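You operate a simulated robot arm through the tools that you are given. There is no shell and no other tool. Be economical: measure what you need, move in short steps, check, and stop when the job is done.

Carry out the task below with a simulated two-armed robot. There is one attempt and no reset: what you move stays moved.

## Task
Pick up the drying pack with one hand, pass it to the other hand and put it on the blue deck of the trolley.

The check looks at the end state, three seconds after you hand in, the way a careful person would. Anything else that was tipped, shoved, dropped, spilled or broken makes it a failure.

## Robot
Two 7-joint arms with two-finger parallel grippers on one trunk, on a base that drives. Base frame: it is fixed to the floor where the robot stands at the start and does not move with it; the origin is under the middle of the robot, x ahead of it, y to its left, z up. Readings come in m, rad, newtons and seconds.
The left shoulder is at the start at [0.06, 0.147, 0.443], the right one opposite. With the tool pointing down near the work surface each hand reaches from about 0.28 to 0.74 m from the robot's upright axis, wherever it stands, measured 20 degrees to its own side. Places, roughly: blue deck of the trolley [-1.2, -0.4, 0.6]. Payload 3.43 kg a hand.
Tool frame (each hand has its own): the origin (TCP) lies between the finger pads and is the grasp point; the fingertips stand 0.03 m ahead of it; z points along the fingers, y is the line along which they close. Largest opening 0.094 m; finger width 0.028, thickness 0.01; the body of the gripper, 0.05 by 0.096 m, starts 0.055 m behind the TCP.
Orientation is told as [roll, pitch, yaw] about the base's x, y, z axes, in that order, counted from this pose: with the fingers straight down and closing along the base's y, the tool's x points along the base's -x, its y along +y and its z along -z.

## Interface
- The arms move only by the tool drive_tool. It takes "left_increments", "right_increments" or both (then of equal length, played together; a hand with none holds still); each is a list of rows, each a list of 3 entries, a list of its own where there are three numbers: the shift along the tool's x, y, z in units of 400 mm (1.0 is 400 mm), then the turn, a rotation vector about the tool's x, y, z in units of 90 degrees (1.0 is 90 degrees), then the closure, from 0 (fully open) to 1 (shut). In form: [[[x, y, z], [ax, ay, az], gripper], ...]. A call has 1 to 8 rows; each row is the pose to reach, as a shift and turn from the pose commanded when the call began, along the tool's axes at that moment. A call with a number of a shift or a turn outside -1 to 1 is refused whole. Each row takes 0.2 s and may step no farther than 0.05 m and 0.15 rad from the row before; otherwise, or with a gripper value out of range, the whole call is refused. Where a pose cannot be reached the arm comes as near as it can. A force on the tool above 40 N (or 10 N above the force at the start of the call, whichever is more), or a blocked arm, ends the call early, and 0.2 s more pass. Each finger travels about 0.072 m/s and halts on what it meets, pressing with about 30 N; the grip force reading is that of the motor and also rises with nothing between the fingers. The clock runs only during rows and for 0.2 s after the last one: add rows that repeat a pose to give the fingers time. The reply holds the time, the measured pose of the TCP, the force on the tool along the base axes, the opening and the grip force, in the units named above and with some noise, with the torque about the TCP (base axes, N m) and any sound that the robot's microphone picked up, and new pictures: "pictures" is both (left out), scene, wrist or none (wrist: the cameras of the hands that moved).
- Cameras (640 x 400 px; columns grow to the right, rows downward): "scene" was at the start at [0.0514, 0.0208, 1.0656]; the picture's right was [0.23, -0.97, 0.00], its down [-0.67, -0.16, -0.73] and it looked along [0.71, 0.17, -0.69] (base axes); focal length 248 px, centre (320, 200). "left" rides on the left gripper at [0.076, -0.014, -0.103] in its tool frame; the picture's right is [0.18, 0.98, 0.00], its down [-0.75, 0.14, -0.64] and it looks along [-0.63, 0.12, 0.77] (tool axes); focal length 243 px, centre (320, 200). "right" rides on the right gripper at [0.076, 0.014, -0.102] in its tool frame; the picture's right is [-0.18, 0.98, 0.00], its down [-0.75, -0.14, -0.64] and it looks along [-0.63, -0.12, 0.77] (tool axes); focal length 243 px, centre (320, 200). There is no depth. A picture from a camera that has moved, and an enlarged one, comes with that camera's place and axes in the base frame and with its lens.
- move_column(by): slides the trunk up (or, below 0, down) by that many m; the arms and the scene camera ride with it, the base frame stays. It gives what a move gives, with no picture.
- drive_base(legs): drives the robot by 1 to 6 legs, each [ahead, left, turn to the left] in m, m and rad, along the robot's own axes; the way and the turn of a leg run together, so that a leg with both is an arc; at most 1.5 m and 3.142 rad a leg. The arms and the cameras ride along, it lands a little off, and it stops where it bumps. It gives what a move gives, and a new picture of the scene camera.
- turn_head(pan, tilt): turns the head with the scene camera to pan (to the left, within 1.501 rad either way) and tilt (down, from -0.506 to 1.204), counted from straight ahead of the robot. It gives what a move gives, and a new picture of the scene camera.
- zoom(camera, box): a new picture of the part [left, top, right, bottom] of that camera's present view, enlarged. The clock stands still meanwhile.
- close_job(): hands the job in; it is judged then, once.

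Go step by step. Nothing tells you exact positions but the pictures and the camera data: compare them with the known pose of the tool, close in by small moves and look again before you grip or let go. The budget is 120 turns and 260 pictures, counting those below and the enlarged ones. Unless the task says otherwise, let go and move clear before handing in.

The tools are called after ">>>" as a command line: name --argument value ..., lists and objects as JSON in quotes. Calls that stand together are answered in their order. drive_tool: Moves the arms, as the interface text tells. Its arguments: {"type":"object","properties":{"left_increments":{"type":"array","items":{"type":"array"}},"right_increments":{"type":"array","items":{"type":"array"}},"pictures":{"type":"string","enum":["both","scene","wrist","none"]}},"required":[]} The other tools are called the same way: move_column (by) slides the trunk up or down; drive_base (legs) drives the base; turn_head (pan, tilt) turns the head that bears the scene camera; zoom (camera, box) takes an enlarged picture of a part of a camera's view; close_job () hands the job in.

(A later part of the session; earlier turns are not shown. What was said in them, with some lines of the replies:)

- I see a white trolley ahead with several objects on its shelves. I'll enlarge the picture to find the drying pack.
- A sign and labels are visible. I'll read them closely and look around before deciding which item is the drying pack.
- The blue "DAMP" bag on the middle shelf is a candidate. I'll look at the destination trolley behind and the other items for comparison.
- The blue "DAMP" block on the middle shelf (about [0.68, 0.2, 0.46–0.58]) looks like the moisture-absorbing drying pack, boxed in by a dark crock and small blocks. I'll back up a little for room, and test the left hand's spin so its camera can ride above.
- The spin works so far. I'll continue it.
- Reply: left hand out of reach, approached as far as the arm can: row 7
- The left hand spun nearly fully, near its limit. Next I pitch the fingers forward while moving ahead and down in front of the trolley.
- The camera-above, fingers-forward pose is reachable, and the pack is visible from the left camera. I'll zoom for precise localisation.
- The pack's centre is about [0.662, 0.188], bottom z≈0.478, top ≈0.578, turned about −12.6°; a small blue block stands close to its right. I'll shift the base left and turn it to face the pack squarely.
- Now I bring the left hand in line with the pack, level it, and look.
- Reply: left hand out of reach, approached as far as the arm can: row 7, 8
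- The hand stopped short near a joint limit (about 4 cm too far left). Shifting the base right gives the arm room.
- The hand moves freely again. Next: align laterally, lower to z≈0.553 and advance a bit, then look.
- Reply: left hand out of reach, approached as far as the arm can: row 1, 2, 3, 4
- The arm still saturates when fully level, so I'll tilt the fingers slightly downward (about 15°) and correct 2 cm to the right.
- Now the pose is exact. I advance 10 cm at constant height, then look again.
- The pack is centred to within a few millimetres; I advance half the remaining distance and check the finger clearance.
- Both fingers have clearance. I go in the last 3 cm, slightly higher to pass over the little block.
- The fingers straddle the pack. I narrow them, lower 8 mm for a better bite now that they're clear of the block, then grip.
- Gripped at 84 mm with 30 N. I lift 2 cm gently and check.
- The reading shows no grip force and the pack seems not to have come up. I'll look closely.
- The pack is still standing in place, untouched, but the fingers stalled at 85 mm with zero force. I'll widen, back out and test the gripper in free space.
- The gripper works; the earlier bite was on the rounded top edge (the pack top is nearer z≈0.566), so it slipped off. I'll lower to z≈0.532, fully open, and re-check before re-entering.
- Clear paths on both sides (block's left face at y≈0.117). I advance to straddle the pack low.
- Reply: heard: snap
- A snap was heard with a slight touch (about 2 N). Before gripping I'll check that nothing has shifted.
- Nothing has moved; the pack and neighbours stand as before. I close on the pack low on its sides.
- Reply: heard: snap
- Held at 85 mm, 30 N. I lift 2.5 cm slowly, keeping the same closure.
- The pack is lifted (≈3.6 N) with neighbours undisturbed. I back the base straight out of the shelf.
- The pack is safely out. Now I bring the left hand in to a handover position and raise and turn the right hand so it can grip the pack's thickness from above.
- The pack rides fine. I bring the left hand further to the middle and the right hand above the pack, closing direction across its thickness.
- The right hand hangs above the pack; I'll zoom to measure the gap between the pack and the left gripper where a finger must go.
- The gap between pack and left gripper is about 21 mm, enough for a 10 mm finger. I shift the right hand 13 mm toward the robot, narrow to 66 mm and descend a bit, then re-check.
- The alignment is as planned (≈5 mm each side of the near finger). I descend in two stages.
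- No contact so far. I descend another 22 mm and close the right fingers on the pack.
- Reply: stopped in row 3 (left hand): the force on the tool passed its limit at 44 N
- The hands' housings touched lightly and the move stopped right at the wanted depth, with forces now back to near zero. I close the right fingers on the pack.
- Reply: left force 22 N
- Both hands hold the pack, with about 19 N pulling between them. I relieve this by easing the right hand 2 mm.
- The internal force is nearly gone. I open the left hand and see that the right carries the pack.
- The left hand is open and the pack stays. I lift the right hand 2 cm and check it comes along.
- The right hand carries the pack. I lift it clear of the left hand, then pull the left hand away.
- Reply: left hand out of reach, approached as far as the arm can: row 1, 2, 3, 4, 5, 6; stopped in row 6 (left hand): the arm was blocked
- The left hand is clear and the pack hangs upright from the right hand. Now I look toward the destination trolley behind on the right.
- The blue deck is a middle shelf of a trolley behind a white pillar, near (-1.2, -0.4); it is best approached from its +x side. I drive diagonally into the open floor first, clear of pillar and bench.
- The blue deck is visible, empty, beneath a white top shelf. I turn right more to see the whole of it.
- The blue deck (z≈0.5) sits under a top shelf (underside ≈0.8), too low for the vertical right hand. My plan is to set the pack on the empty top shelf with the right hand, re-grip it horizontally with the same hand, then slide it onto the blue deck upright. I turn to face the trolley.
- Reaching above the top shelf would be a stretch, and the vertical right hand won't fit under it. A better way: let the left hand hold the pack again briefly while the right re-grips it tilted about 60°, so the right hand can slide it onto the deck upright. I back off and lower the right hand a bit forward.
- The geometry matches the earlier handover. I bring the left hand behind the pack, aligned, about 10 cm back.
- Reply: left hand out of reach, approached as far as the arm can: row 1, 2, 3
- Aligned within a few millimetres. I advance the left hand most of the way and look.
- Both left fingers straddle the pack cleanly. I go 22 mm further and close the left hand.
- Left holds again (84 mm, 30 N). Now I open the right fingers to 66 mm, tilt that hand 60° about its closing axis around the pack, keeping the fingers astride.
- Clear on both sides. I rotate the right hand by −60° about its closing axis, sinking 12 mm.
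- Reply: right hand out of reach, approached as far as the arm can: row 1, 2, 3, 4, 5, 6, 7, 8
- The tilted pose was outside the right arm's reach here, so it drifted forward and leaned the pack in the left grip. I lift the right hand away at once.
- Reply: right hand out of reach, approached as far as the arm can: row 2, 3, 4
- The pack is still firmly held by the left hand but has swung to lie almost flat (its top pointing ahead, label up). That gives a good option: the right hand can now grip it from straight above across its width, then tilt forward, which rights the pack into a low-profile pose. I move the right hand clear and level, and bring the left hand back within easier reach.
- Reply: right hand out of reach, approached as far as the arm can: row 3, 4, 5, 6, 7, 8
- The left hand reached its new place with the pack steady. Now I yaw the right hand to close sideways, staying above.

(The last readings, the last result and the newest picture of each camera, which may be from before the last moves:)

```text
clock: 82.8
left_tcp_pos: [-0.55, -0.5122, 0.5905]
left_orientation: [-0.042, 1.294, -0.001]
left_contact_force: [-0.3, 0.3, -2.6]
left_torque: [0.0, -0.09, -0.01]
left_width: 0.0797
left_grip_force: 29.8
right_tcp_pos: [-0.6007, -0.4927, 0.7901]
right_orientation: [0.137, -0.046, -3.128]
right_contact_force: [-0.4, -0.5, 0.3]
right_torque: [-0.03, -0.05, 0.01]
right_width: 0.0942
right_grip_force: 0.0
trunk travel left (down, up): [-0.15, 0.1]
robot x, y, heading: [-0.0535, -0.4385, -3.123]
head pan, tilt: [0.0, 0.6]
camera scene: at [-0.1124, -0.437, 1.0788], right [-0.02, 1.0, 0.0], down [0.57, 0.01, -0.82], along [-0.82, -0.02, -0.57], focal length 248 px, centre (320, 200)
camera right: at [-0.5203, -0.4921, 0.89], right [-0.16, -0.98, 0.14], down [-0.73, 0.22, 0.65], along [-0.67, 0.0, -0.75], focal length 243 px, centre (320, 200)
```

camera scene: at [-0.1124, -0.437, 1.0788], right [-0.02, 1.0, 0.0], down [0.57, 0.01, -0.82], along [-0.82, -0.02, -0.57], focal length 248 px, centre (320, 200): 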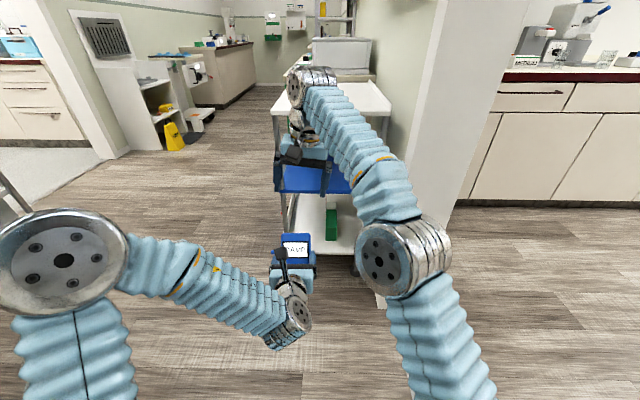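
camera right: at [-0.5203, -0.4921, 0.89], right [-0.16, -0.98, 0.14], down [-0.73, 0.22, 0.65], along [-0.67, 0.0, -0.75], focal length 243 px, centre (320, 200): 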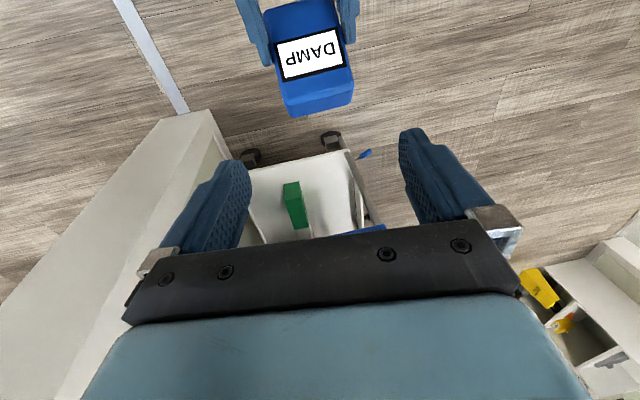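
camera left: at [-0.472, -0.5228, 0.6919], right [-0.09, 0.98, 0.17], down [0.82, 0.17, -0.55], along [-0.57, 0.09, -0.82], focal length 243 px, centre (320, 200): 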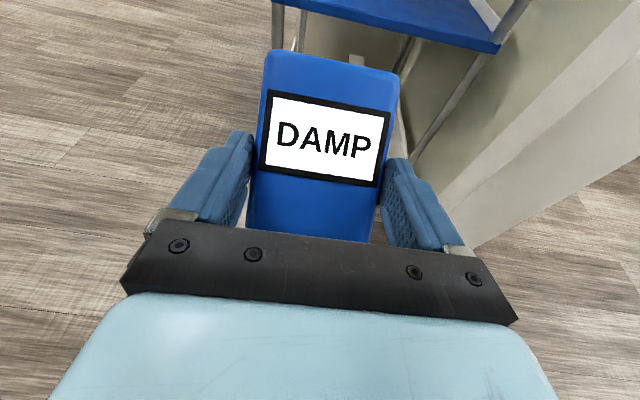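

The right hand now closes sideways; I level its small tilt and bring it 7–8 cm above the gripping spot on the pack's free half.

>>> drive_tool --right_increments '[[[-0.003, 0.008, 0.07], [0.029, 0.031, 0], 0], [[-0.006, 0.016, 0.15], [0.058, 0.062, 0], 0], [[-0.01, 0.024, 0.23], [0.087, 0.093, 0], 0]]' --pictures "wrist"

>>> zoom --camera "right" --box '[200, 0, 440, 150]'

>>> zoom --camera "left" --box '[180, 20, 500, 220]'

```text
clock: 83.6
left_tcp_pos: [-0.5487, -0.5116, 0.5913]
left_orientation: [-0.042, 1.293, -0.004]
left_contact_force: [0.2, -0.2, -3.5]
left_torque: [0.01, -0.11, 0.03]
left_width: 0.0794
left_grip_force: 30.3
right_tcp_pos: [-0.6095, -0.5127, 0.701]
right_orientation: [0.001, 0.101, -3.118]
right_contact_force: [-0.1, 1.5, -0.1]
right_torque: [-0.04, 0.01, 0.03]
right_width: 0.0939
right_grip_force: 0.0
trunk travel left (down, up): [-0.15, 0.1]
robot x, y, heading: [-0.0565, -0.4353, -3.118]
head pan, tilt: [0.0, 0.6]
camera right: at [-0.5445, -0.5266, 0.8109], right [-0.16, -0.99, -0.02], down [-0.82, 0.12, 0.56], along [-0.56, 0.11, -0.83], focal length 243 px, centre (320, 200)
```

right: 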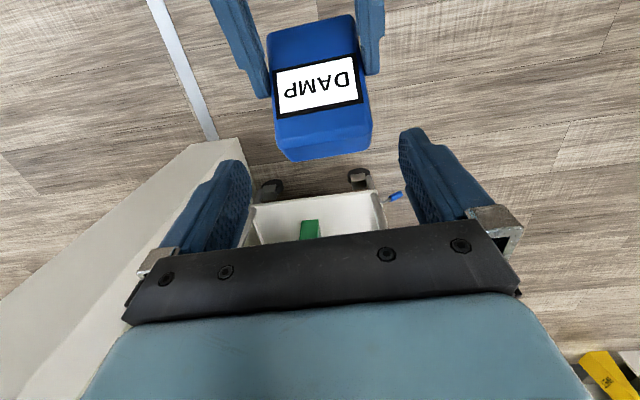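

```text
2.67 times, centred on (320, 75) of right
camera zoom: at [-0.5445, -0.5266, 0.8109], right [-0.16, -0.99, -0.02], down [-0.82, 0.12, 0.56], along [-0.56, 0.11, -0.83], focal length 647 px, centre (320, 533)
```

zoom: 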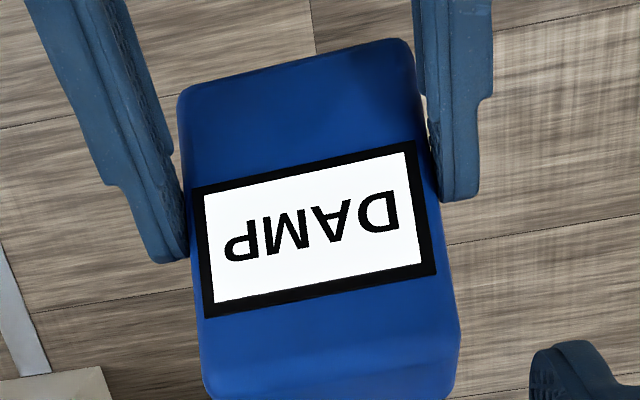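

```text
2.00 times, centred on (340, 120) of left
camera zoom: at [-0.4721, -0.5227, 0.6921], right [-0.09, 0.98, 0.17], down [0.82, 0.17, -0.55], along [-0.57, 0.09, -0.82], focal length 485 px, centre (280, 360)
```

zoom: 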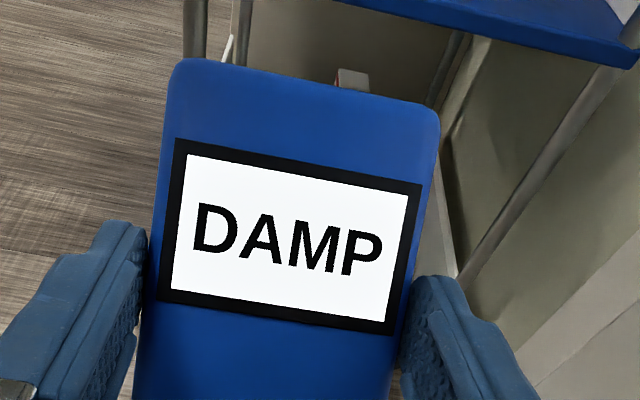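

The pack is inclined about 40–50° with its free end reachable. I lower the right hand to just above it, aligned with its middle, and check.

>>> drive_tool --right_increments '[[[0.002, 0.003, 0.064], [0, 0, 0], 0], [[0.0035, 0.006, 0.128], [0, 0, 0], 0]]' --pictures "wrist"

>>> zoom --camera "right" --box '[200, 40, 456, 200]'

>>> zoom --camera "left" --box '[140, 0, 540, 250]'

```text
clock: 84.2
left_tcp_pos: [-0.5505, -0.5131, 0.5914]
left_orientation: [-0.042, 1.292, -0.001]
left_contact_force: [-0.9, -0.7, -3.7]
left_torque: [0.0, -0.13, 0.0]
left_width: 0.0795
left_grip_force: 29.8
right_tcp_pos: [-0.6019, -0.5154, 0.6488]
right_orientation: [0.0, 0.098, -3.117]
right_contact_force: [0.1, 0.1, 0.1]
right_torque: [0.03, -0.02, 0.0]
right_width: 0.0942
right_grip_force: 0.0
trunk travel left (down, up): [-0.15, 0.1]
robot x, y, heading: [-0.0567, -0.4401, -3.118]
head pan, tilt: [0.0, 0.6]
camera right: at [-0.5365, -0.5296, 0.7591], right [-0.16, -0.99, -0.02], down [-0.82, 0.12, 0.56], along [-0.56, 0.1, -0.83], focal length 243 px, centre (320, 200)
```

right: 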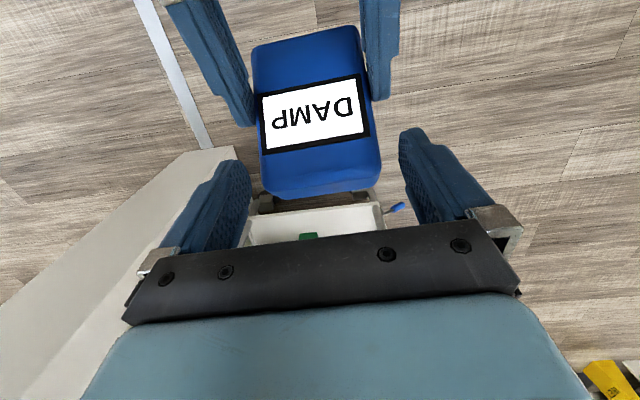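

```text
2.50 times, centred on (328, 120) of right
camera zoom: at [-0.5365, -0.5296, 0.7591], right [-0.16, -0.99, -0.02], down [-0.82, 0.12, 0.56], along [-0.56, 0.1, -0.83], focal length 606 px, centre (300, 400)
```

zoom: 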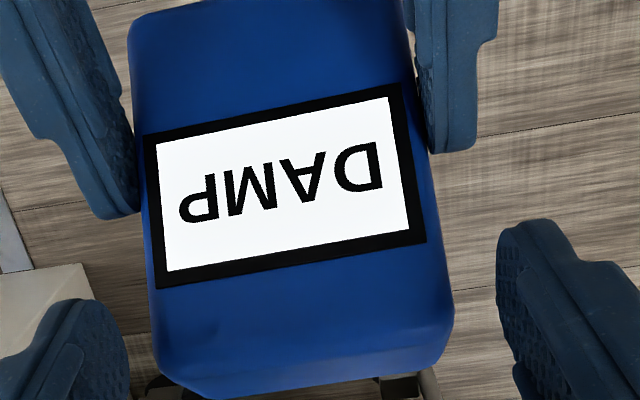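

```text
1.60 times, centred on (340, 125) of left
camera zoom: at [-0.4722, -0.5229, 0.6919], right [-0.09, 0.98, 0.17], down [0.82, 0.17, -0.55], along [-0.57, 0.09, -0.82], focal length 388 px, centre (288, 320)
```

zoom: 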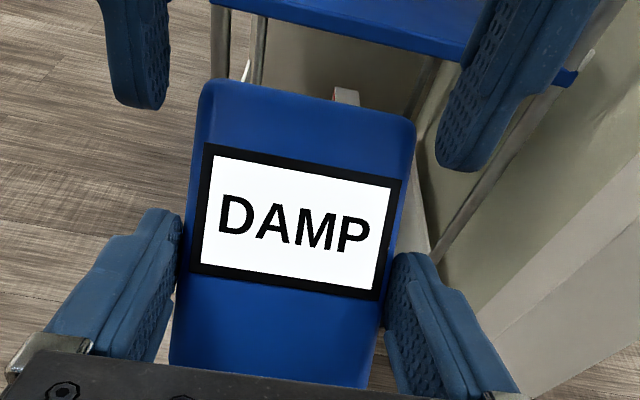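

Both views agree: the pack is centred at y=-0.5155 and inclined 40°. I descend 57 mm to straddle its free half.

>>> drive_tool --right_increments '[[[-0.008, 0, 0.05], [0, 0, 0], 0], [[-0.016, 0, 0.1], [0, 0, 0], 0], [[-0.024, 0, 0.141], [0, 0, 0], 0]]' --pictures "wrist"

>>> zoom --camera "left" --box '[140, 0, 540, 250]'

```text
clock: 85.0
left_tcp_pos: [-0.5506, -0.5124, 0.5909]
left_orientation: [-0.041, 1.292, -0.002]
left_contact_force: [0.0, 0.4, -2.1]
left_torque: [0.03, -0.13, 0.02]
left_width: 0.0794
left_grip_force: 29.4
right_tcp_pos: [-0.6077, -0.5166, 0.5917]
right_orientation: [0.0, 0.101, -3.115]
right_contact_force: [-0.2, -0.4, 0.6]
right_torque: [-0.02, 0.0, 0.0]
right_width: 0.0938
right_grip_force: 0.0
trunk travel left (down, up): [-0.15, 0.1]
robot x, y, heading: [-0.0523, -0.4353, -3.122]
head pan, tilt: [0.0, 0.6]
camera right: at [-0.5414, -0.5289, 0.7022], right [-0.16, -0.99, -0.02], down [-0.82, 0.12, 0.56], along [-0.55, 0.1, -0.83], focal length 243 px, centre (320, 200)
```

right: 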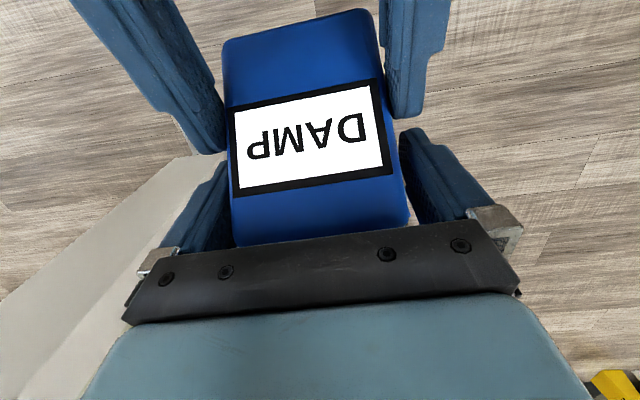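

```text
1.60 times, centred on (340, 125) of left
camera zoom: at [-0.4722, -0.5228, 0.6919], right [-0.09, 0.98, 0.17], down [0.82, 0.17, -0.55], along [-0.57, 0.09, -0.82], focal length 388 px, centre (288, 320)
```

zoom: 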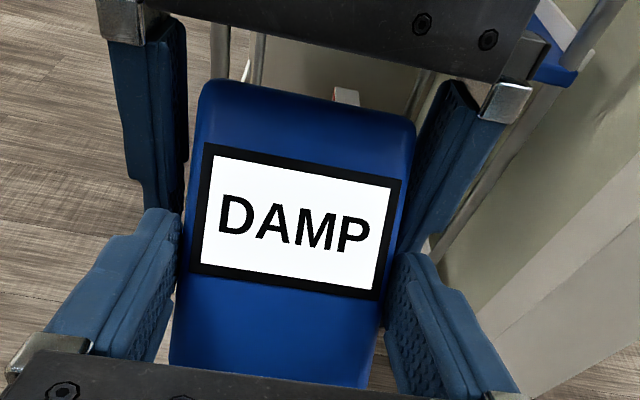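

Perfect straddle. I close the right hand on the pack.

>>> drive_tool --right_increments '[[[0, 0, 0], [0, 0, 0], 0.2], [[0, 0, 0], [0, 0, 0], 0.6], [[0, 0, 0], [0, 0, 0], 0.6], [[0, 0, 0], [0, 0, 0], 0.6], [[0, 0, 0], [0, 0, 0], 0.6]]' --pictures "none"

```text
clock: 86.2
left_tcp_pos: [-0.5515, -0.5135, 0.5918]
left_orientation: [-0.042, 1.292, 0.001]
left_contact_force: [1.8, -10.4, 1.4]
left_torque: [0.45, 0.12, 0.2]
left_width: 0.0796
left_grip_force: 29.5
right_tcp_pos: [-0.6078, -0.5149, 0.593]
right_orientation: [-0.002, 0.099, -3.117]
right_contact_force: [-1.8, 10.3, -0.5]
right_torque: [-0.46, 0.05, 0.36]
right_width: 0.0844
right_grip_force: 29.9
trunk travel left (down, up): [-0.15, 0.1]
robot x, y, heading: [-0.0539, -0.4349, -3.125]
head pan, tilt: [0.0, 0.6]
```

Right holds at 84 mm, 30 N. I relax the small sideways strain and open the left hand.

>>> drive_tool --right_increments '[[[0, -0.0025, 0], [0, 0, 0], 0.6], [[0, -0.0025, 0], [0, 0, 0], 0.6], [[0, -0.0025, 0], [0, 0, 0], 0.6], [[0, -0.0025, 0], [0, 0, 0], 0.6], [[0, -0.0025, 0], [0, 0, 0], 0.6]]' --left_increments '[[[0, 0, 0], [0, 0, 0], 0.6], [[0, 0, 0], [0, 0, 0], 0.3], [[0, 0, 0], [0, 0, 0], 0], [[0, 0, 0], [0, 0, 0], 0], [[0, 0, 0], [0, 0, 0], 0]]' --pictures "wrist"

```text
clock: 87.4
left_tcp_pos: [-0.5502, -0.5131, 0.5907]
left_orientation: [-0.042, 1.291, -0.002]
left_contact_force: [-0.5, -0.1, -0.3]
left_torque: [-0.01, -0.02, -0.02]
left_width: 0.094
left_grip_force: 0.0
right_tcp_pos: [-0.6078, -0.5152, 0.5926]
right_orientation: [0.0, 0.098, -3.116]
right_contact_force: [-0.3, 0.6, -0.2]
right_torque: [0.0, 0.07, -0.01]
right_width: 0.0845
right_grip_force: 30.5
trunk travel left (down, up): [-0.15, 0.1]
robot x, y, heading: [-0.0574, -0.4397, -3.118]
head pan, tilt: [0.0, 0.6]
camera right: at [-0.5411, -0.5281, 0.7027], right [-0.16, -0.99, -0.02], down [-0.82, 0.12, 0.56], along [-0.56, 0.1, -0.83], focal length 243 px, centre (320, 200)
camera left: at [-0.4722, -0.5228, 0.6919], right [-0.09, 0.98, 0.17], down [0.82, 0.17, -0.55], along [-0.57, 0.09, -0.82], focal length 243 px, centre (320, 200)
```

right: 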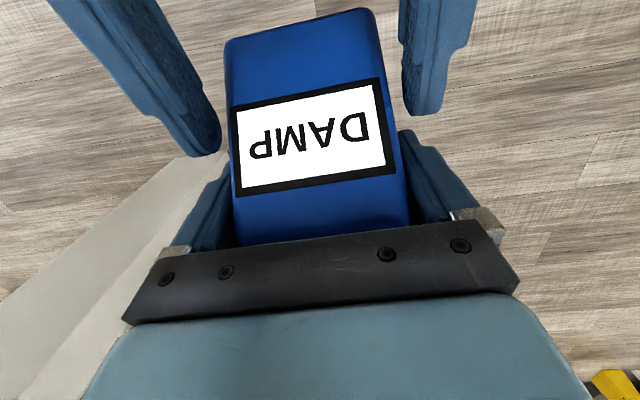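
left: 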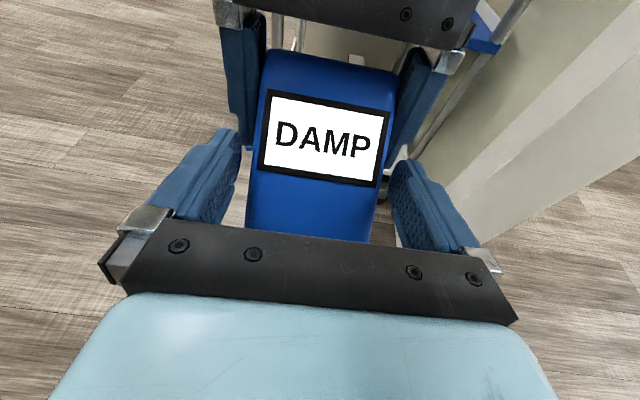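

The right hand carries the pack alone. I move it forward out of the left hand, then swing the left hand away to its side.

>>> drive_tool --right_increments '[[[-0.05, 0, -0.005], [0, 0, 0], 0.6], [[-0.1, 0, -0.01], [0, 0, 0], 0.6], [[-0.15, 0, -0.015], [0, 0, 0], 0.6], [[-0.199, 0, -0.02], [0, 0, 0], 0.6]]' --pictures "none"

>>> drive_tool --left_increments '[[[0, -0.07, 0], [0, 0, 0], 0], [[0, -0.15, 0], [0, 0, 0], 0], [[0, -0.23, 0], [0, 0, 0], 0], [[0, -0.31, 0], [0, 0, 0], 0], [[0, -0.4, 0], [0, 0, 0], 0], [[0, -0.49, 0], [0, 0, 0], 0], [[0, -0.58, 0], [0, 0, 0], 0]]' --pictures "scene"

```text
clock: 88.4
left_tcp_pos: [-0.5499, -0.5126, 0.5913]
left_orientation: [-0.041, 1.292, -0.001]
left_contact_force: [-0.1, 0.8, -0.1]
left_torque: [0.0, 0.01, 0.0]
left_width: 0.0939
left_grip_force: 0.0
right_tcp_pos: [-0.6696, -0.5075, 0.5912]
right_orientation: [-0.001, 0.1, -3.116]
right_contact_force: [-0.3, 0.2, 0.2]
right_torque: [0.02, 0.06, 0.03]
right_width: 0.084
right_grip_force: 30.0
right hand out of reach, approached as far as the arm can: row 4
trunk travel left (down, up): [-0.15, 0.1]
robot x, y, heading: [-0.0583, -0.4349, -3.121]
head pan, tilt: [0.0, 0.6]
```

```text
clock: 90.0
left_tcp_pos: [-0.5422, -0.7404, 0.5968]
left_orientation: [-0.038, 1.297, -0.01]
left_contact_force: [0.9, -2.1, -0.8]
left_torque: [0.08, 0.08, -0.26]
left_width: 0.0941
left_grip_force: 0.1
left hand out of reach, approached as far as the arm can: row 3, 4, 5, 6
right_tcp_pos: [-0.6694, -0.5095, 0.5927]
right_orientation: [-0.001, 0.098, -3.117]
right_contact_force: [-0.4, 0.1, -0.1]
right_torque: [0.02, 0.08, 0.05]
right_width: 0.0842
right_grip_force: 30.0
trunk travel left (down, up): [-0.15, 0.1]
robot x, y, heading: [-0.0528, -0.4354, -3.122]
head pan, tilt: [0.0, 0.6]
camera scene: at [-0.1115, -0.4388, 1.0787], right [-0.02, 1.0, 0.0], down [0.56, 0.01, -0.83], along [-0.83, -0.02, -0.56], focal length 248 px, centre (320, 200)
```

scene: 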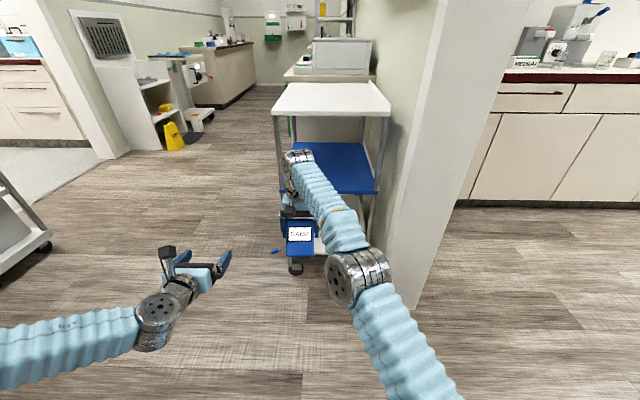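

Both hands are apart. Now I tilt the right hand forward about 50° to right the pack, drawing it back and to the right for comfortable reach.

>>> drive_tool --right_increments '[[[0.027, -0.047, -0.016], [0, -0.069, 0], 0.6], [[0.054, -0.094, -0.032], [0, -0.138, 0], 0.6], [[0.08, -0.141, -0.048], [0, -0.207, 0], 0.6], [[0.107, -0.188, -0.065], [0, -0.276, 0], 0.6], [[0.134, -0.234, -0.081], [0, -0.345, 0], 0.6], [[0.16, -0.281, -0.097], [0, -0.414, 0], 0.6], [[0.187, -0.328, -0.113], [0, -0.483, 0], 0.6], [[0.214, -0.375, -0.129], [0, -0.552, 0], 0.6]]' --pictures "both"

>>> zoom --camera "scene" --box '[240, 140, 400, 300]'

```text
clock: 91.8
left_tcp_pos: [-0.5432, -0.7445, 0.5944]
left_orientation: [-0.04, 1.291, -0.003]
left_contact_force: [0.3, -0.6, 0.2]
left_torque: [0.01, 0.0, 0.02]
left_width: 0.094
left_grip_force: 0.1
right_tcp_pos: [-0.5951, -0.3547, 0.6504]
right_orientation: [0.003, -0.771, -3.117]
right_contact_force: [-0.6, 0.0, -2.8]
right_torque: [-0.03, 0.0, -0.01]
right_width: 0.0845
right_grip_force: 30.4
trunk travel left (down, up): [-0.15, 0.1]
robot x, y, heading: [-0.0532, -0.4377, -3.118]
head pan, tilt: [0.0, 0.6]
camera scene: at [-0.1125, -0.4372, 1.0787], right [-0.02, 1.0, 0.0], down [0.57, 0.01, -0.82], along [-0.82, -0.02, -0.57], focal length 248 px, centre (320, 200)
camera right: at [-0.4682, -0.3667, 0.6702], right [-0.11, -0.99, 0.13], down [-0.1, 0.14, 0.99], along [-0.99, 0.09, -0.11], focal length 243 px, centre (320, 200)
```

scene: 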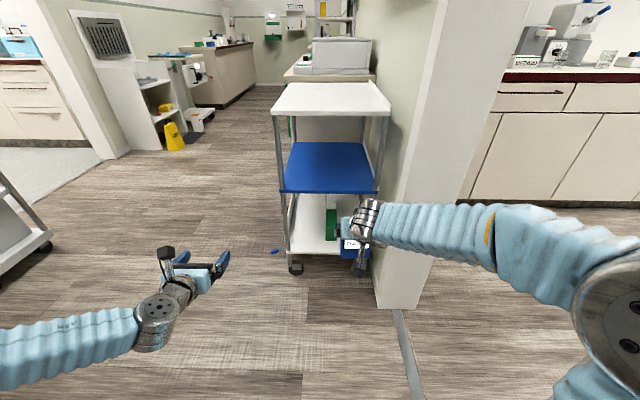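
right: 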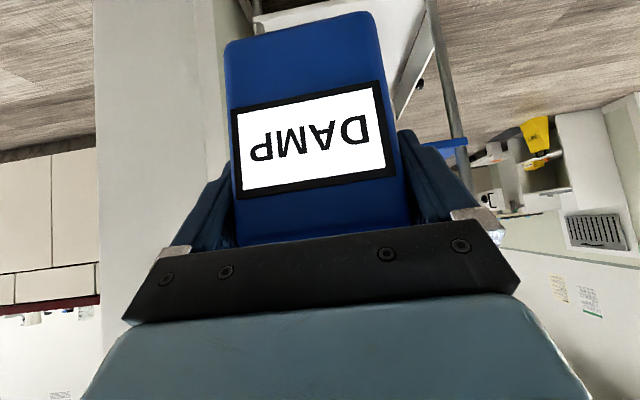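

```text
2.50 times, centred on (320, 220) of scene
camera zoom: at [-0.1125, -0.4372, 1.0787], right [-0.02, 1.0, 0.0], down [0.57, 0.01, -0.82], along [-0.82, -0.02, -0.57], focal length 619 px, centre (320, 150)
```

zoom: 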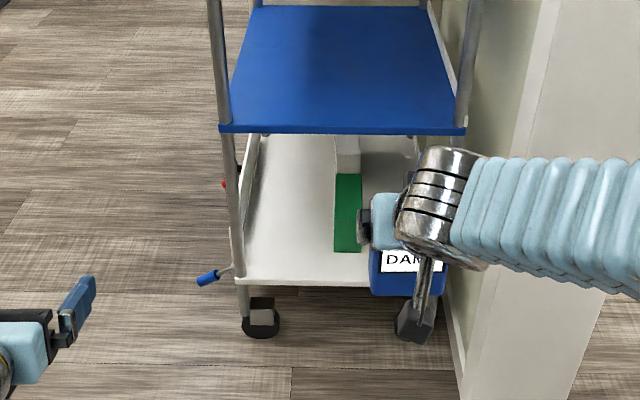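

The pack hangs upright in the right hand, label toward the robot. The deck measures z≈0.525, front edge x≈-0.98, y from -0.62 to -0.21. I raise slightly and drive nearer.

>>> drive_tool --right_increments '[[[-0.03, 0, -0.03], [0, 0, 0], 0.6], [[-0.06, 0, -0.06], [0, 0, 0], 0.6]]' --pictures "none"

>>> drive_base --legs '[[0.29, 0.06, 0]]'

>>> zoom --camera "right" --box '[0, 0, 640, 400]'

```text
clock: 92.4
left_tcp_pos: [-0.5431, -0.7444, 0.5958]
left_orientation: [-0.04, 1.288, -0.001]
left_contact_force: [-0.7, 1.1, -0.9]
left_torque: [-0.02, 0.0, -0.02]
left_width: 0.0938
left_grip_force: 0.0
right_tcp_pos: [-0.595, -0.356, 0.6858]
right_orientation: [0.0, -0.768, -3.115]
right_contact_force: [-0.6, -0.1, -3.4]
right_torque: [0.01, -0.01, 0.01]
right_width: 0.0842
right_grip_force: 30.6
trunk travel left (down, up): [-0.15, 0.1]
robot x, y, heading: [-0.0559, -0.4382, -3.122]
head pan, tilt: [0.0, 0.6]
```

```text
clock: 94.4
left_tcp_pos: [-0.8311, -0.8086, 0.5952]
left_orientation: [-0.04, 1.288, -0.006]
left_contact_force: [0.4, -0.1, -0.6]
left_torque: [-0.03, -0.01, -0.02]
left_width: 0.0939
left_grip_force: 0.0
right_tcp_pos: [-0.8836, -0.419, 0.6846]
right_orientation: [-0.001, -0.768, -3.118]
right_contact_force: [-0.1, -0.5, -2.3]
right_torque: [0.0, 0.0, 0.0]
right_width: 0.0844
right_grip_force: 30.0
trunk travel left (down, up): [-0.15, 0.1]
robot x, y, heading: [-0.3391, -0.503, -3.119]
head pan, tilt: [0.0, 0.6]
camera scene: at [-0.4005, -0.5033, 1.0788], right [-0.02, 1.0, 0.0], down [0.57, 0.01, -0.82], along [-0.82, -0.02, -0.57], focal length 248 px, centre (320, 200)
```

scene: 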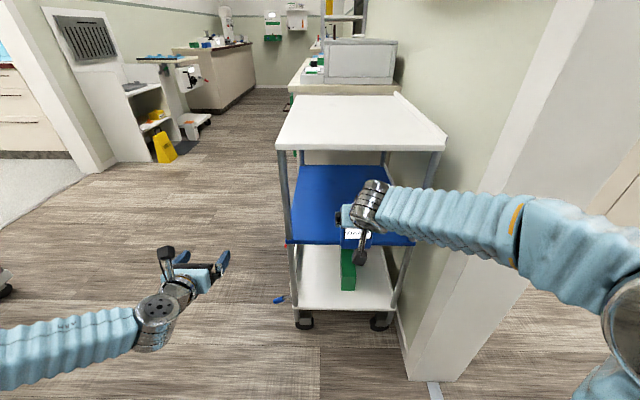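

```text
1.00 times, centred on (320, 200) of right (not enlarged: the box is as wide or as high as the picture)
camera zoom: at [-0.7566, -0.4324, 0.7054], right [-0.11, -0.99, 0.13], down [-0.1, 0.14, 0.99], along [-0.99, 0.1, -0.11], focal length 243 px, centre (320, 200)
```

zoom: 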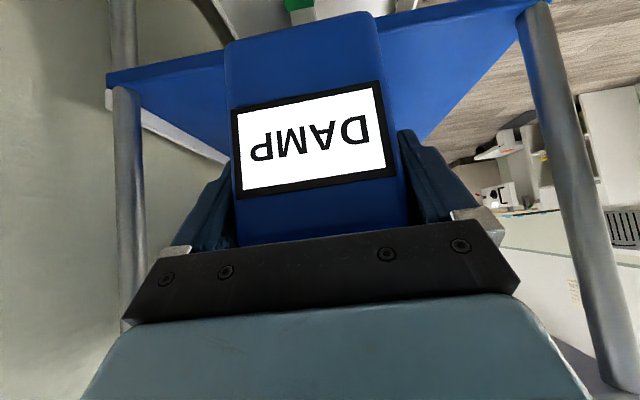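

The deck edge is at x≈-0.967, z≈0.53. The right elbow is close to the pillar side, so I shift the base 12 cm to its left before extending the arm.

>>> drive_base --legs '[[0, 0.13, 0]]'

```text
clock: 95.7
left_tcp_pos: [-0.83, -0.9367, 0.5945]
left_orientation: [-0.042, 1.29, -0.007]
left_contact_force: [0.2, 0.3, -0.8]
left_torque: [0.0, 0.01, 0.01]
left_width: 0.0941
left_grip_force: 0.1
right_tcp_pos: [-0.8812, -0.5477, 0.684]
right_orientation: [-0.001, -0.767, -3.119]
right_contact_force: [0.0, -0.6, -3.0]
right_torque: [-0.01, 0.0, -0.04]
right_width: 0.084
right_grip_force: 30.0
trunk travel left (down, up): [-0.15, 0.1]
robot x, y, heading: [-0.3389, -0.6296, -3.127]
head pan, tilt: [0.0, 0.6]
camera scene: at [-0.3981, -0.6316, 1.0788], right [-0.02, 1.0, 0.0], down [0.57, 0.01, -0.82], along [-0.82, -0.02, -0.57], focal length 248 px, centre (320, 200)
```

scene: 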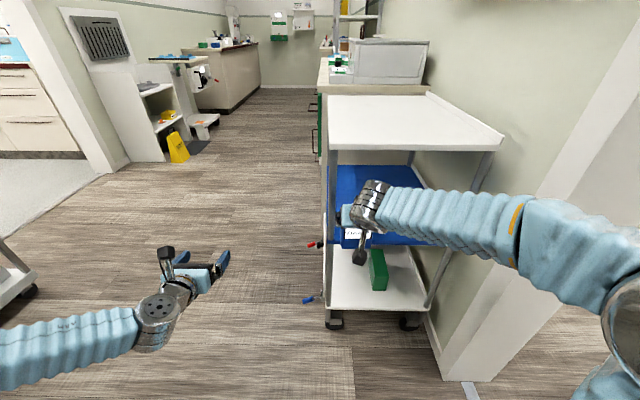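

Now I move the arm sideways to y≈-0.46 and forward a little, watching the forearm and pillar.

>>> drive_tool --right_increments '[[[-0.02, -0.053, 0.02], [0, 0, 0], 0.6], [[-0.045, -0.106, 0.043], [0, 0, 0], 0.6], [[-0.068, -0.16, 0.065], [0, 0, 0], 0.6], [[-0.09, -0.2125, 0.087], [0, 0, 0], 0.6]]' --pictures "both"

```text
clock: 96.7
left_tcp_pos: [-0.8298, -0.9384, 0.5954]
left_orientation: [-0.039, 1.29, -0.006]
left_contact_force: [0.6, -0.4, -0.3]
left_torque: [0.02, -0.02, 0.01]
left_width: 0.0941
left_grip_force: 0.0
right_tcp_pos: [-0.933, -0.4645, 0.6842]
right_orientation: [0.0, -0.769, -3.118]
right_contact_force: [0.7, 0.3, -3.0]
right_torque: [0.0, 0.05, 0.0]
right_width: 0.0842
right_grip_force: 29.6
trunk travel left (down, up): [-0.15, 0.1]
robot x, y, heading: [-0.3415, -0.6337, -3.123]
head pan, tilt: [0.0, 0.6]
camera scene: at [-0.398, -0.6317, 1.0788], right [-0.02, 1.0, 0.0], down [0.57, 0.01, -0.82], along [-0.82, -0.02, -0.57], focal length 248 px, centre (320, 200)
camera right: at [-0.8073, -0.4761, 0.7053], right [-0.11, -0.99, 0.13], down [-0.1, 0.14, 0.99], along [-0.99, 0.1, -0.11], focal length 243 px, centre (320, 200)
```

scene: 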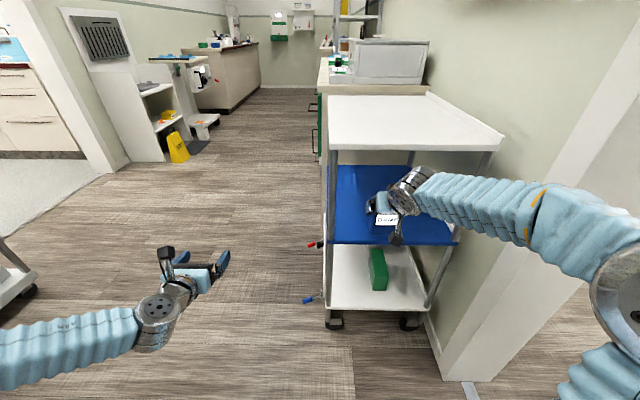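
right: 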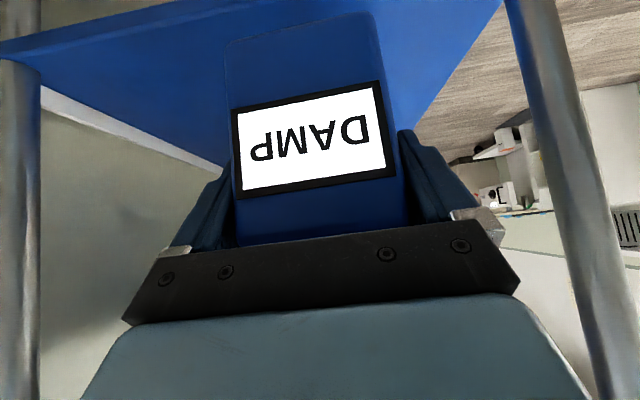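

Elbow and pillar are well apart. I lower to about 4 cm above the deck and slide the pack in past the front edge.

>>> drive_tool --right_increments '[[[0.035, 0, 0.036], [0, 0, 0], 0.6], [[0.069, 0, 0.072], [0, 0, 0], 0.6], [[0.028, 0, 0.116], [0, 0, 0], 0.6], [[-0.014, 0, 0.16], [0, 0, 0], 0.6], [[-0.055, 0, 0.205], [0, 0, 0], 0.6], [[-0.0965, 0, 0.249], [0, 0, 0], 0.6]]' --pictures "both"

>>> zoom --camera "scene" --box '[300, 120, 500, 260]'

>>> zoom --camera "left" --box '[0, 0, 640, 400]'

```text
clock: 98.1
left_tcp_pos: [-0.8285, -0.9383, 0.595]
left_orientation: [-0.04, 1.29, -0.006]
left_contact_force: [0.4, -0.4, -0.3]
left_torque: [0.0, -0.06, 0.03]
left_width: 0.0938
left_grip_force: 0.0
right_tcp_pos: [-1.031, -0.4662, 0.6395]
right_orientation: [0.001, -0.768, -3.122]
right_contact_force: [0.7, -0.3, -3.5]
right_torque: [0.0, 0.0, 0.0]
right_width: 0.0844
right_grip_force: 30.2
trunk travel left (down, up): [-0.15, 0.1]
robot x, y, heading: [-0.3436, -0.6303, -3.127]
head pan, tilt: [0.0, 0.6]
camera scene: at [-0.3979, -0.6316, 1.0788], right [-0.02, 1.0, 0.0], down [0.56, 0.01, -0.82], along [-0.82, -0.02, -0.57], focal length 248 px, centre (320, 200)
camera right: at [-0.9046, -0.4786, 0.6608], right [-0.11, -0.99, 0.13], down [-0.1, 0.14, 0.99], along [-0.99, 0.1, -0.11], focal length 243 px, centre (320, 200)
```

scene: 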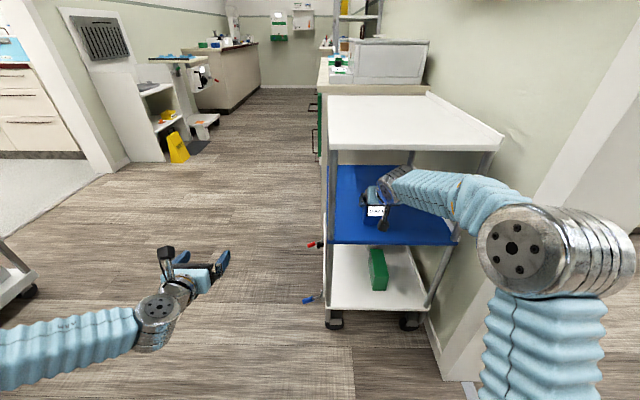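
right: 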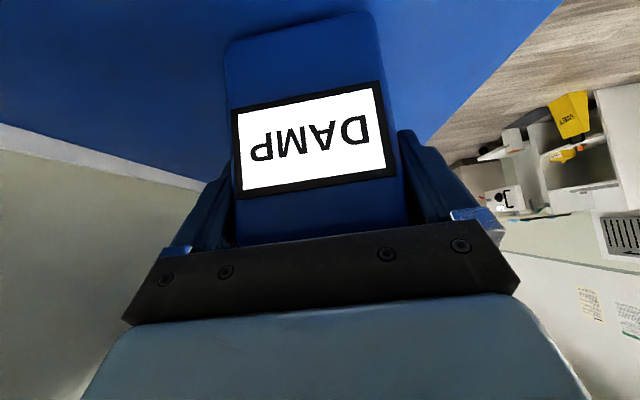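

```text
2.86 times, centred on (400, 190) of scene
camera zoom: at [-0.3979, -0.6316, 1.0788], right [-0.02, 1.0, 0.0], down [0.56, 0.01, -0.82], along [-0.82, -0.02, -0.57], focal length 707 px, centre (91, 229)
```

zoom: 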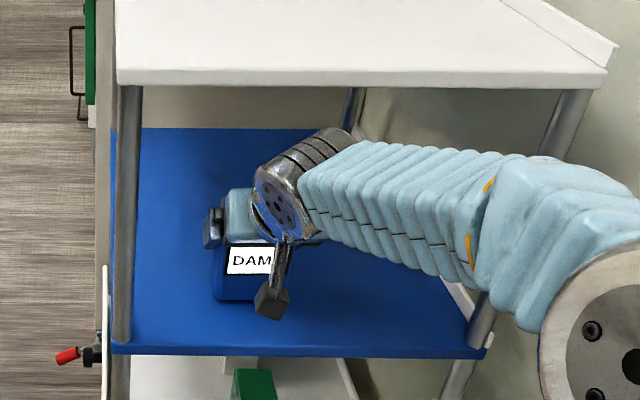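

```text
1.00 times, centred on (320, 200) of left (not enlarged: the box is as wide or as high as the picture)
camera zoom: at [-0.7517, -0.9483, 0.696], right [-0.08, 0.98, 0.17], down [0.82, 0.16, -0.55], along [-0.57, 0.09, -0.82], focal length 243 px, centre (320, 200)
```

zoom: 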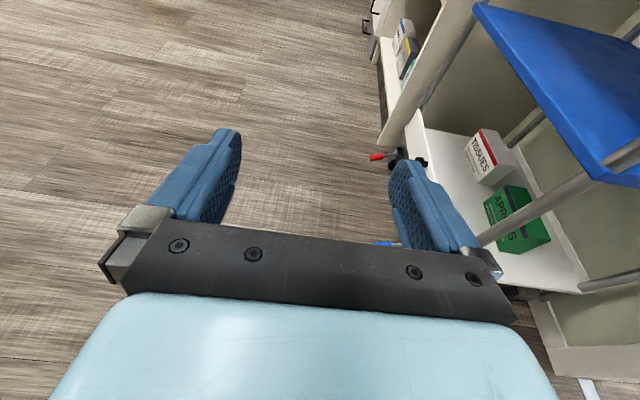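

The pack is over the deck, its bottom about 3–4 cm above. I lower 28 mm, then feel for contact.

>>> drive_tool --right_increments '[[[0.017, 0, 0.018], [0, 0, 0], 0.6], [[0.034, 0, 0.036], [0, 0, 0], 0.6], [[0.0486, 0, 0.0504], [0, 0, 0], 0.6]]' --pictures "none"

>>> zoom --camera "scene" --box '[340, 170, 440, 250]'

```text
clock: 98.9
left_tcp_pos: [-0.8279, -0.9377, 0.5964]
left_orientation: [-0.038, 1.294, -0.004]
left_contact_force: [0.0, -0.7, -0.8]
left_torque: [0.0, 0.01, -0.01]
left_width: 0.094
left_grip_force: 0.0
right_tcp_pos: [-1.0281, -0.468, 0.616]
right_orientation: [0.002, -0.774, -3.119]
right_contact_force: [-0.1, 0.5, 28.2]
right_torque: [0.31, -0.23, -0.14]
right_width: 0.0846
right_grip_force: 30.6
trunk travel left (down, up): [-0.15, 0.1]
robot x, y, heading: [-0.3427, -0.631, -3.126]
head pan, tilt: [0.0, 0.6]
```

```text
5.00 times, centred on (390, 210) of scene
camera zoom: at [-0.3959, -0.6321, 1.0791], right [-0.02, 1.0, 0.0], down [0.56, 0.01, -0.83], along [-0.83, -0.01, -0.56], focal length 1238 px, centre (-30, 150)
```

zoom: 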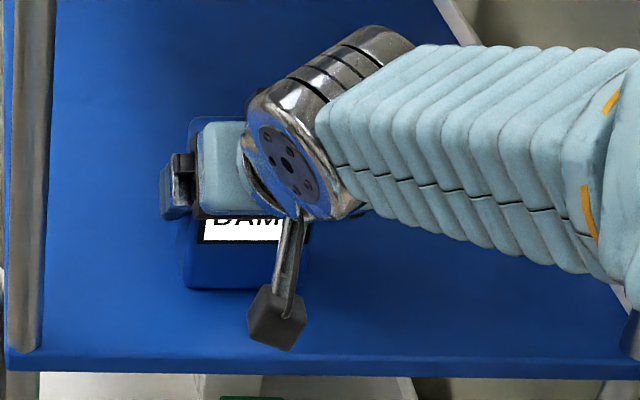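

Contact: 28 N up at z=0.616, so the pack stands on the deck. I ease up about 3.5 mm to relieve the pressure before letting go.

>>> drive_tool --right_increments '[[[-0.006, 0, -0.0063], [0, 0, 0], 0.6]]' --pictures "wrist"

```text
clock: 99.3
left_tcp_pos: [-0.8283, -0.9382, 0.5953]
left_orientation: [-0.041, 1.291, -0.003]
left_contact_force: [-0.2, 0.0, -0.3]
left_torque: [0.0, 0.03, 0.01]
left_width: 0.094
left_grip_force: 0.1
right_tcp_pos: [-1.0306, -0.4683, 0.6142]
right_orientation: [-0.001, -0.768, -3.121]
right_contact_force: [-5.0, -3.4, 15.3]
right_torque: [-0.33, 0.57, 0.04]
right_width: 0.0841
right_grip_force: 30.1
trunk travel left (down, up): [-0.15, 0.1]
robot x, y, heading: [-0.3425, -0.6345, -3.118]
head pan, tilt: [0.0, 0.6]
camera right: at [-0.9029, -0.4799, 0.6352], right [-0.11, -0.99, 0.13], down [-0.1, 0.14, 0.99], along [-0.99, 0.1, -0.11], focal length 243 px, centre (320, 200)
```

right: 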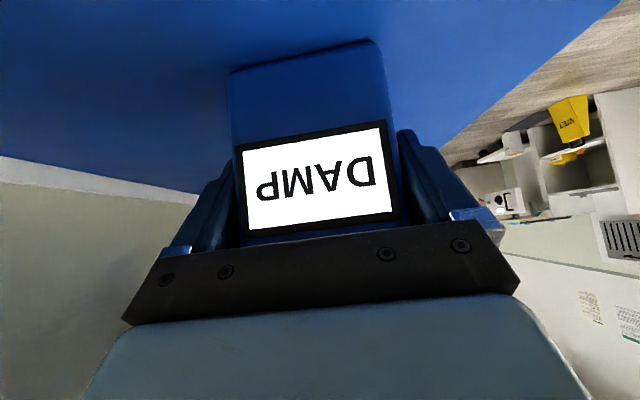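

The pack slid up about 1 cm in the grip while staying upright, so it is standing on the deck. I relieve the remaining 15 N a little more.

>>> drive_tool --right_increments '[[[-0.005, 0, -0.0055], [0, 0, 0], 0.6]]' --pictures "none"

```text
clock: 99.7
left_tcp_pos: [-0.8286, -0.938, 0.5958]
left_orientation: [-0.041, 1.291, -0.005]
left_contact_force: [-0.3, -0.1, 0.4]
left_torque: [0.01, 0.0, 0.02]
left_width: 0.0939
left_grip_force: 0.1
right_tcp_pos: [-1.0288, -0.4663, 0.6147]
right_orientation: [-0.003, -0.764, -3.118]
right_contact_force: [0.9, -1.3, 1.1]
right_torque: [-0.24, 0.03, 0.06]
right_width: 0.084
right_grip_force: 29.8
trunk travel left (down, up): [-0.15, 0.1]
robot x, y, heading: [-0.3373, -0.6328, -3.124]
head pan, tilt: [0.0, 0.6]
```

Force is now about 1 N, with the pack's weight on the deck. I open the right fingers gently.

>>> drive_tool --right_increments '[[[0, 0, 0], [0, 0, 0], 0.05], [[0, 0, 0], [0, 0, 0], 0], [[0, 0, 0], [0, 0, 0], 0]]' --pictures "both"

>>> zoom --camera "right" --box '[140, 20, 500, 250]'

```text
clock: 100.5
left_tcp_pos: [-0.8286, -0.937, 0.5951]
left_orientation: [-0.04, 1.29, -0.007]
left_contact_force: [-0.5, 0.4, 0.2]
left_torque: [-0.02, 0.0, 0.03]
left_width: 0.0941
left_grip_force: 0.0
right_tcp_pos: [-1.0289, -0.4665, 0.6178]
right_orientation: [0.0, -0.767, -3.118]
right_contact_force: [0.7, -0.4, 0.1]
right_torque: [0.0, -0.02, 0.02]
right_width: 0.0937
right_grip_force: 0.0
trunk travel left (down, up): [-0.15, 0.1]
robot x, y, heading: [-0.3432, -0.6295, -3.125]
head pan, tilt: [0.0, 0.6]
camera scene: at [-0.3979, -0.6316, 1.0788], right [-0.02, 1.0, 0.0], down [0.56, 0.01, -0.82], along [-0.82, -0.02, -0.57], focal length 248 px, centre (320, 200)
camera right: at [-0.9029, -0.4786, 0.6382], right [-0.11, -0.99, 0.13], down [-0.1, 0.14, 0.99], along [-0.99, 0.1, -0.11], focal length 243 px, centre (320, 200)
```

scene: 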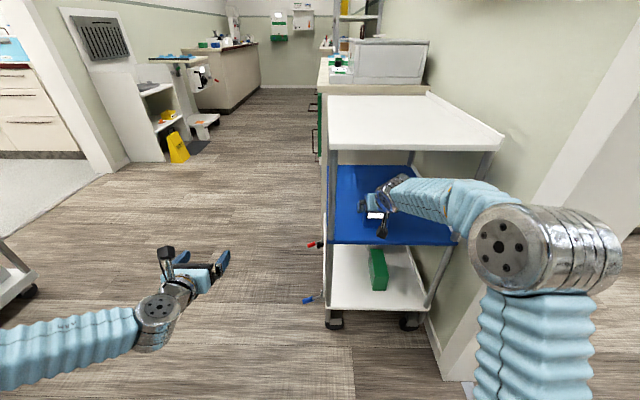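
right: 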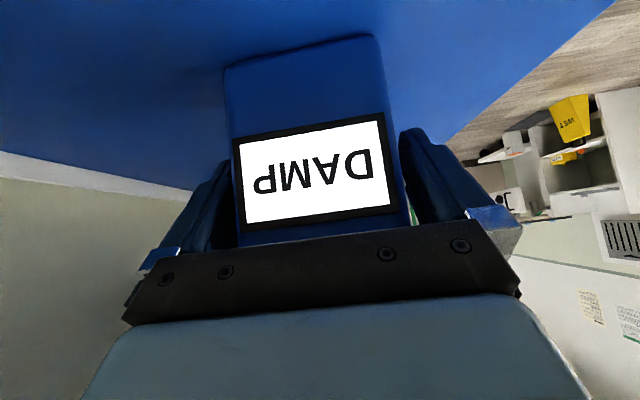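

```text
1.74 times, centred on (320, 135) of right
camera zoom: at [-0.9029, -0.4786, 0.6382], right [-0.11, -0.99, 0.13], down [-0.1, 0.14, 0.99], along [-0.99, 0.1, -0.11], focal length 422 px, centre (320, 313)
```

zoom: 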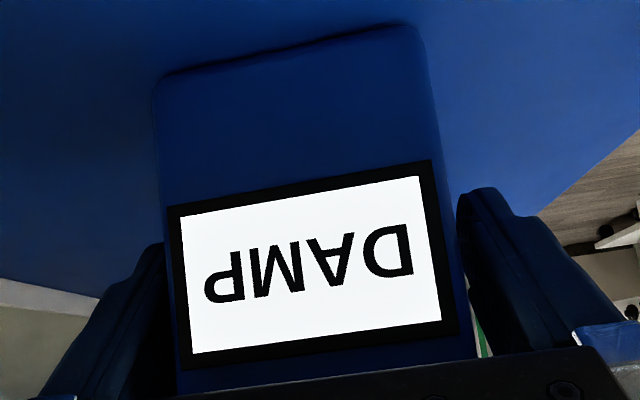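

The pack stands upright on the blue deck with both fingers open beside it. I withdraw the hand straight back.

>>> drive_tool --right_increments '[[[0.018, 0, -0.017], [0, 0, 0], 0], [[0.036, 0, -0.035], [0, 0, 0], 0], [[0.072, 0, -0.069], [0, 0, 0], 0], [[0.108, 0, -0.104], [0, 0, 0], 0], [[0.162, 0, -0.156], [0, 0, 0], 0], [[0.216, 0, -0.208], [0, 0, 0], 0]]' --pictures "both"

```text
clock: 101.9
left_tcp_pos: [-0.8285, -0.9386, 0.5957]
left_orientation: [-0.04, 1.29, -0.004]
left_contact_force: [-0.3, -0.5, -0.8]
left_torque: [-0.01, 0.01, 0.01]
left_width: 0.094
left_grip_force: 0.1
right_tcp_pos: [-0.9085, -0.4648, 0.6192]
right_orientation: [-0.001, -0.77, -3.118]
right_contact_force: [-0.6, -0.1, 0.2]
right_torque: [0.0, 0.05, 0.02]
right_width: 0.0939
right_grip_force: 0.0
trunk travel left (down, up): [-0.15, 0.1]
robot x, y, heading: [-0.3419, -0.6323, -3.119]
head pan, tilt: [0.0, 0.6]
camera scene: at [-0.3982, -0.6317, 1.0788], right [-0.02, 1.0, 0.0], down [0.57, 0.01, -0.82], along [-0.82, -0.02, -0.57], focal length 248 px, centre (320, 200)
camera right: at [-0.7825, -0.477, 0.6398], right [-0.11, -0.99, 0.13], down [-0.1, 0.14, 0.99], along [-0.99, 0.1, -0.11], focal length 243 px, centre (320, 200)
```

scene: 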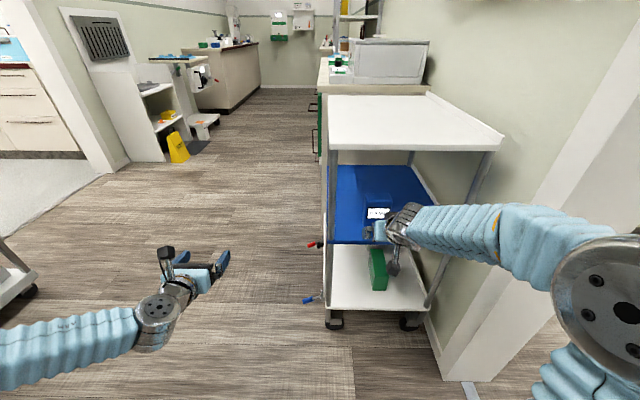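
right: 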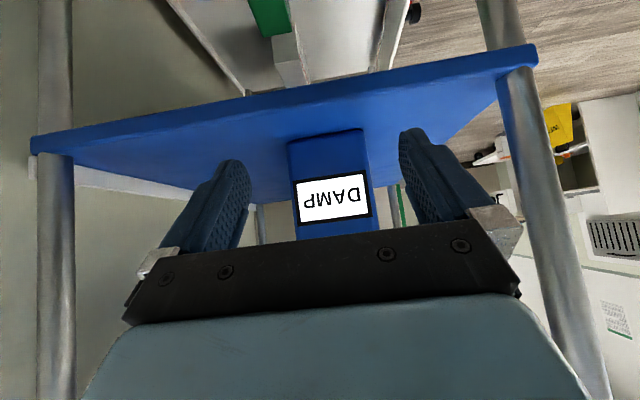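

The pack stands free on the blue deck, well inside its edge. I back the robot away and take a last look.

>>> drive_base --legs '[[-0.2, 0, 0]]'

>>> zoom --camera "scene" --box '[270, 80, 470, 280]'

```text
clock: 103.5
left_tcp_pos: [-0.6277, -0.9333, 0.5957]
left_orientation: [-0.039, 1.289, -0.007]
left_contact_force: [-0.6, -0.2, 0.4]
left_torque: [0.03, 0.0, 0.04]
left_width: 0.094
left_grip_force: 0.1
right_tcp_pos: [-0.7078, -0.4615, 0.6203]
right_orientation: [0.0, -0.768, -3.121]
right_contact_force: [0.2, -0.2, 0.5]
right_torque: [-0.02, 0.0, -0.01]
right_width: 0.0939
right_grip_force: 0.1
trunk travel left (down, up): [-0.15, 0.1]
robot x, y, heading: [-0.1393, -0.6283, -3.129]
head pan, tilt: [0.0, 0.6]
camera scene: at [-0.1962, -0.628, 1.0788], right [-0.02, 1.0, 0.0], down [0.56, 0.01, -0.82], along [-0.82, -0.01, -0.57], focal length 248 px, centre (320, 200)
```

scene: 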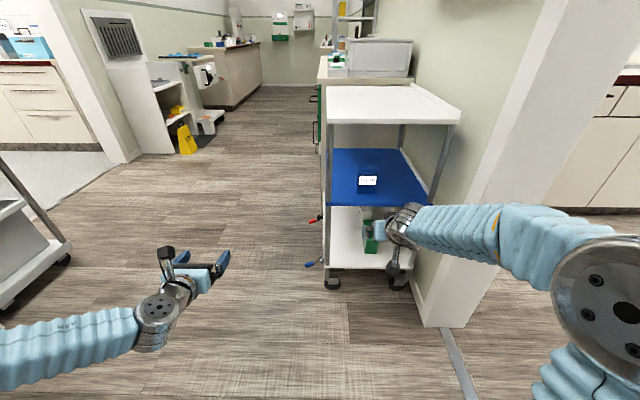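

```text
2.00 times, centred on (370, 180) of scene
camera zoom: at [-0.1962, -0.628, 1.0788], right [-0.02, 1.0, 0.0], down [0.56, 0.01, -0.82], along [-0.82, -0.01, -0.57], focal length 495 px, centre (220, 240)
```

zoom: 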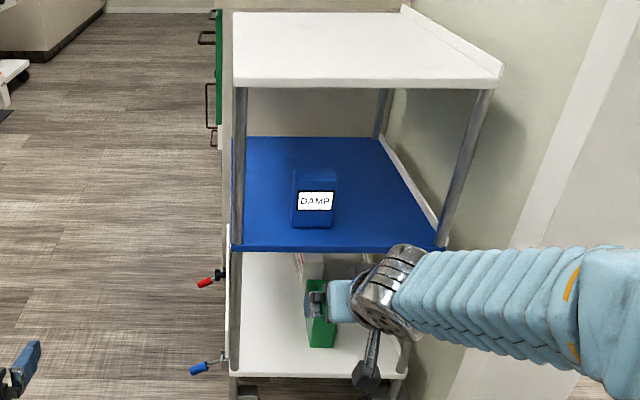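

The pack stands upright on the blue deck, both hands are empty and clear, and I see nothing else moved or tipped. I hand in.

>>> close_job

```text
The job is handed in.
```

The drying pack is standing upright on the blue deck, and both hands are open and clear. I took it to be the blue block labelled "DAMP", since nothing in view was marked "drying pack".

The left hand picked it up and passed it to the right. Because the deck sits under a shelf, I gave it back to the left hand once so the right could take it at a lower angle and place it. The pack tilted in the left hand's grip during that swap but was not dropped.

A snap was heard twice as the left hand closed in on the pack. I found nothing moved or damaged, and I did not identify the cause.
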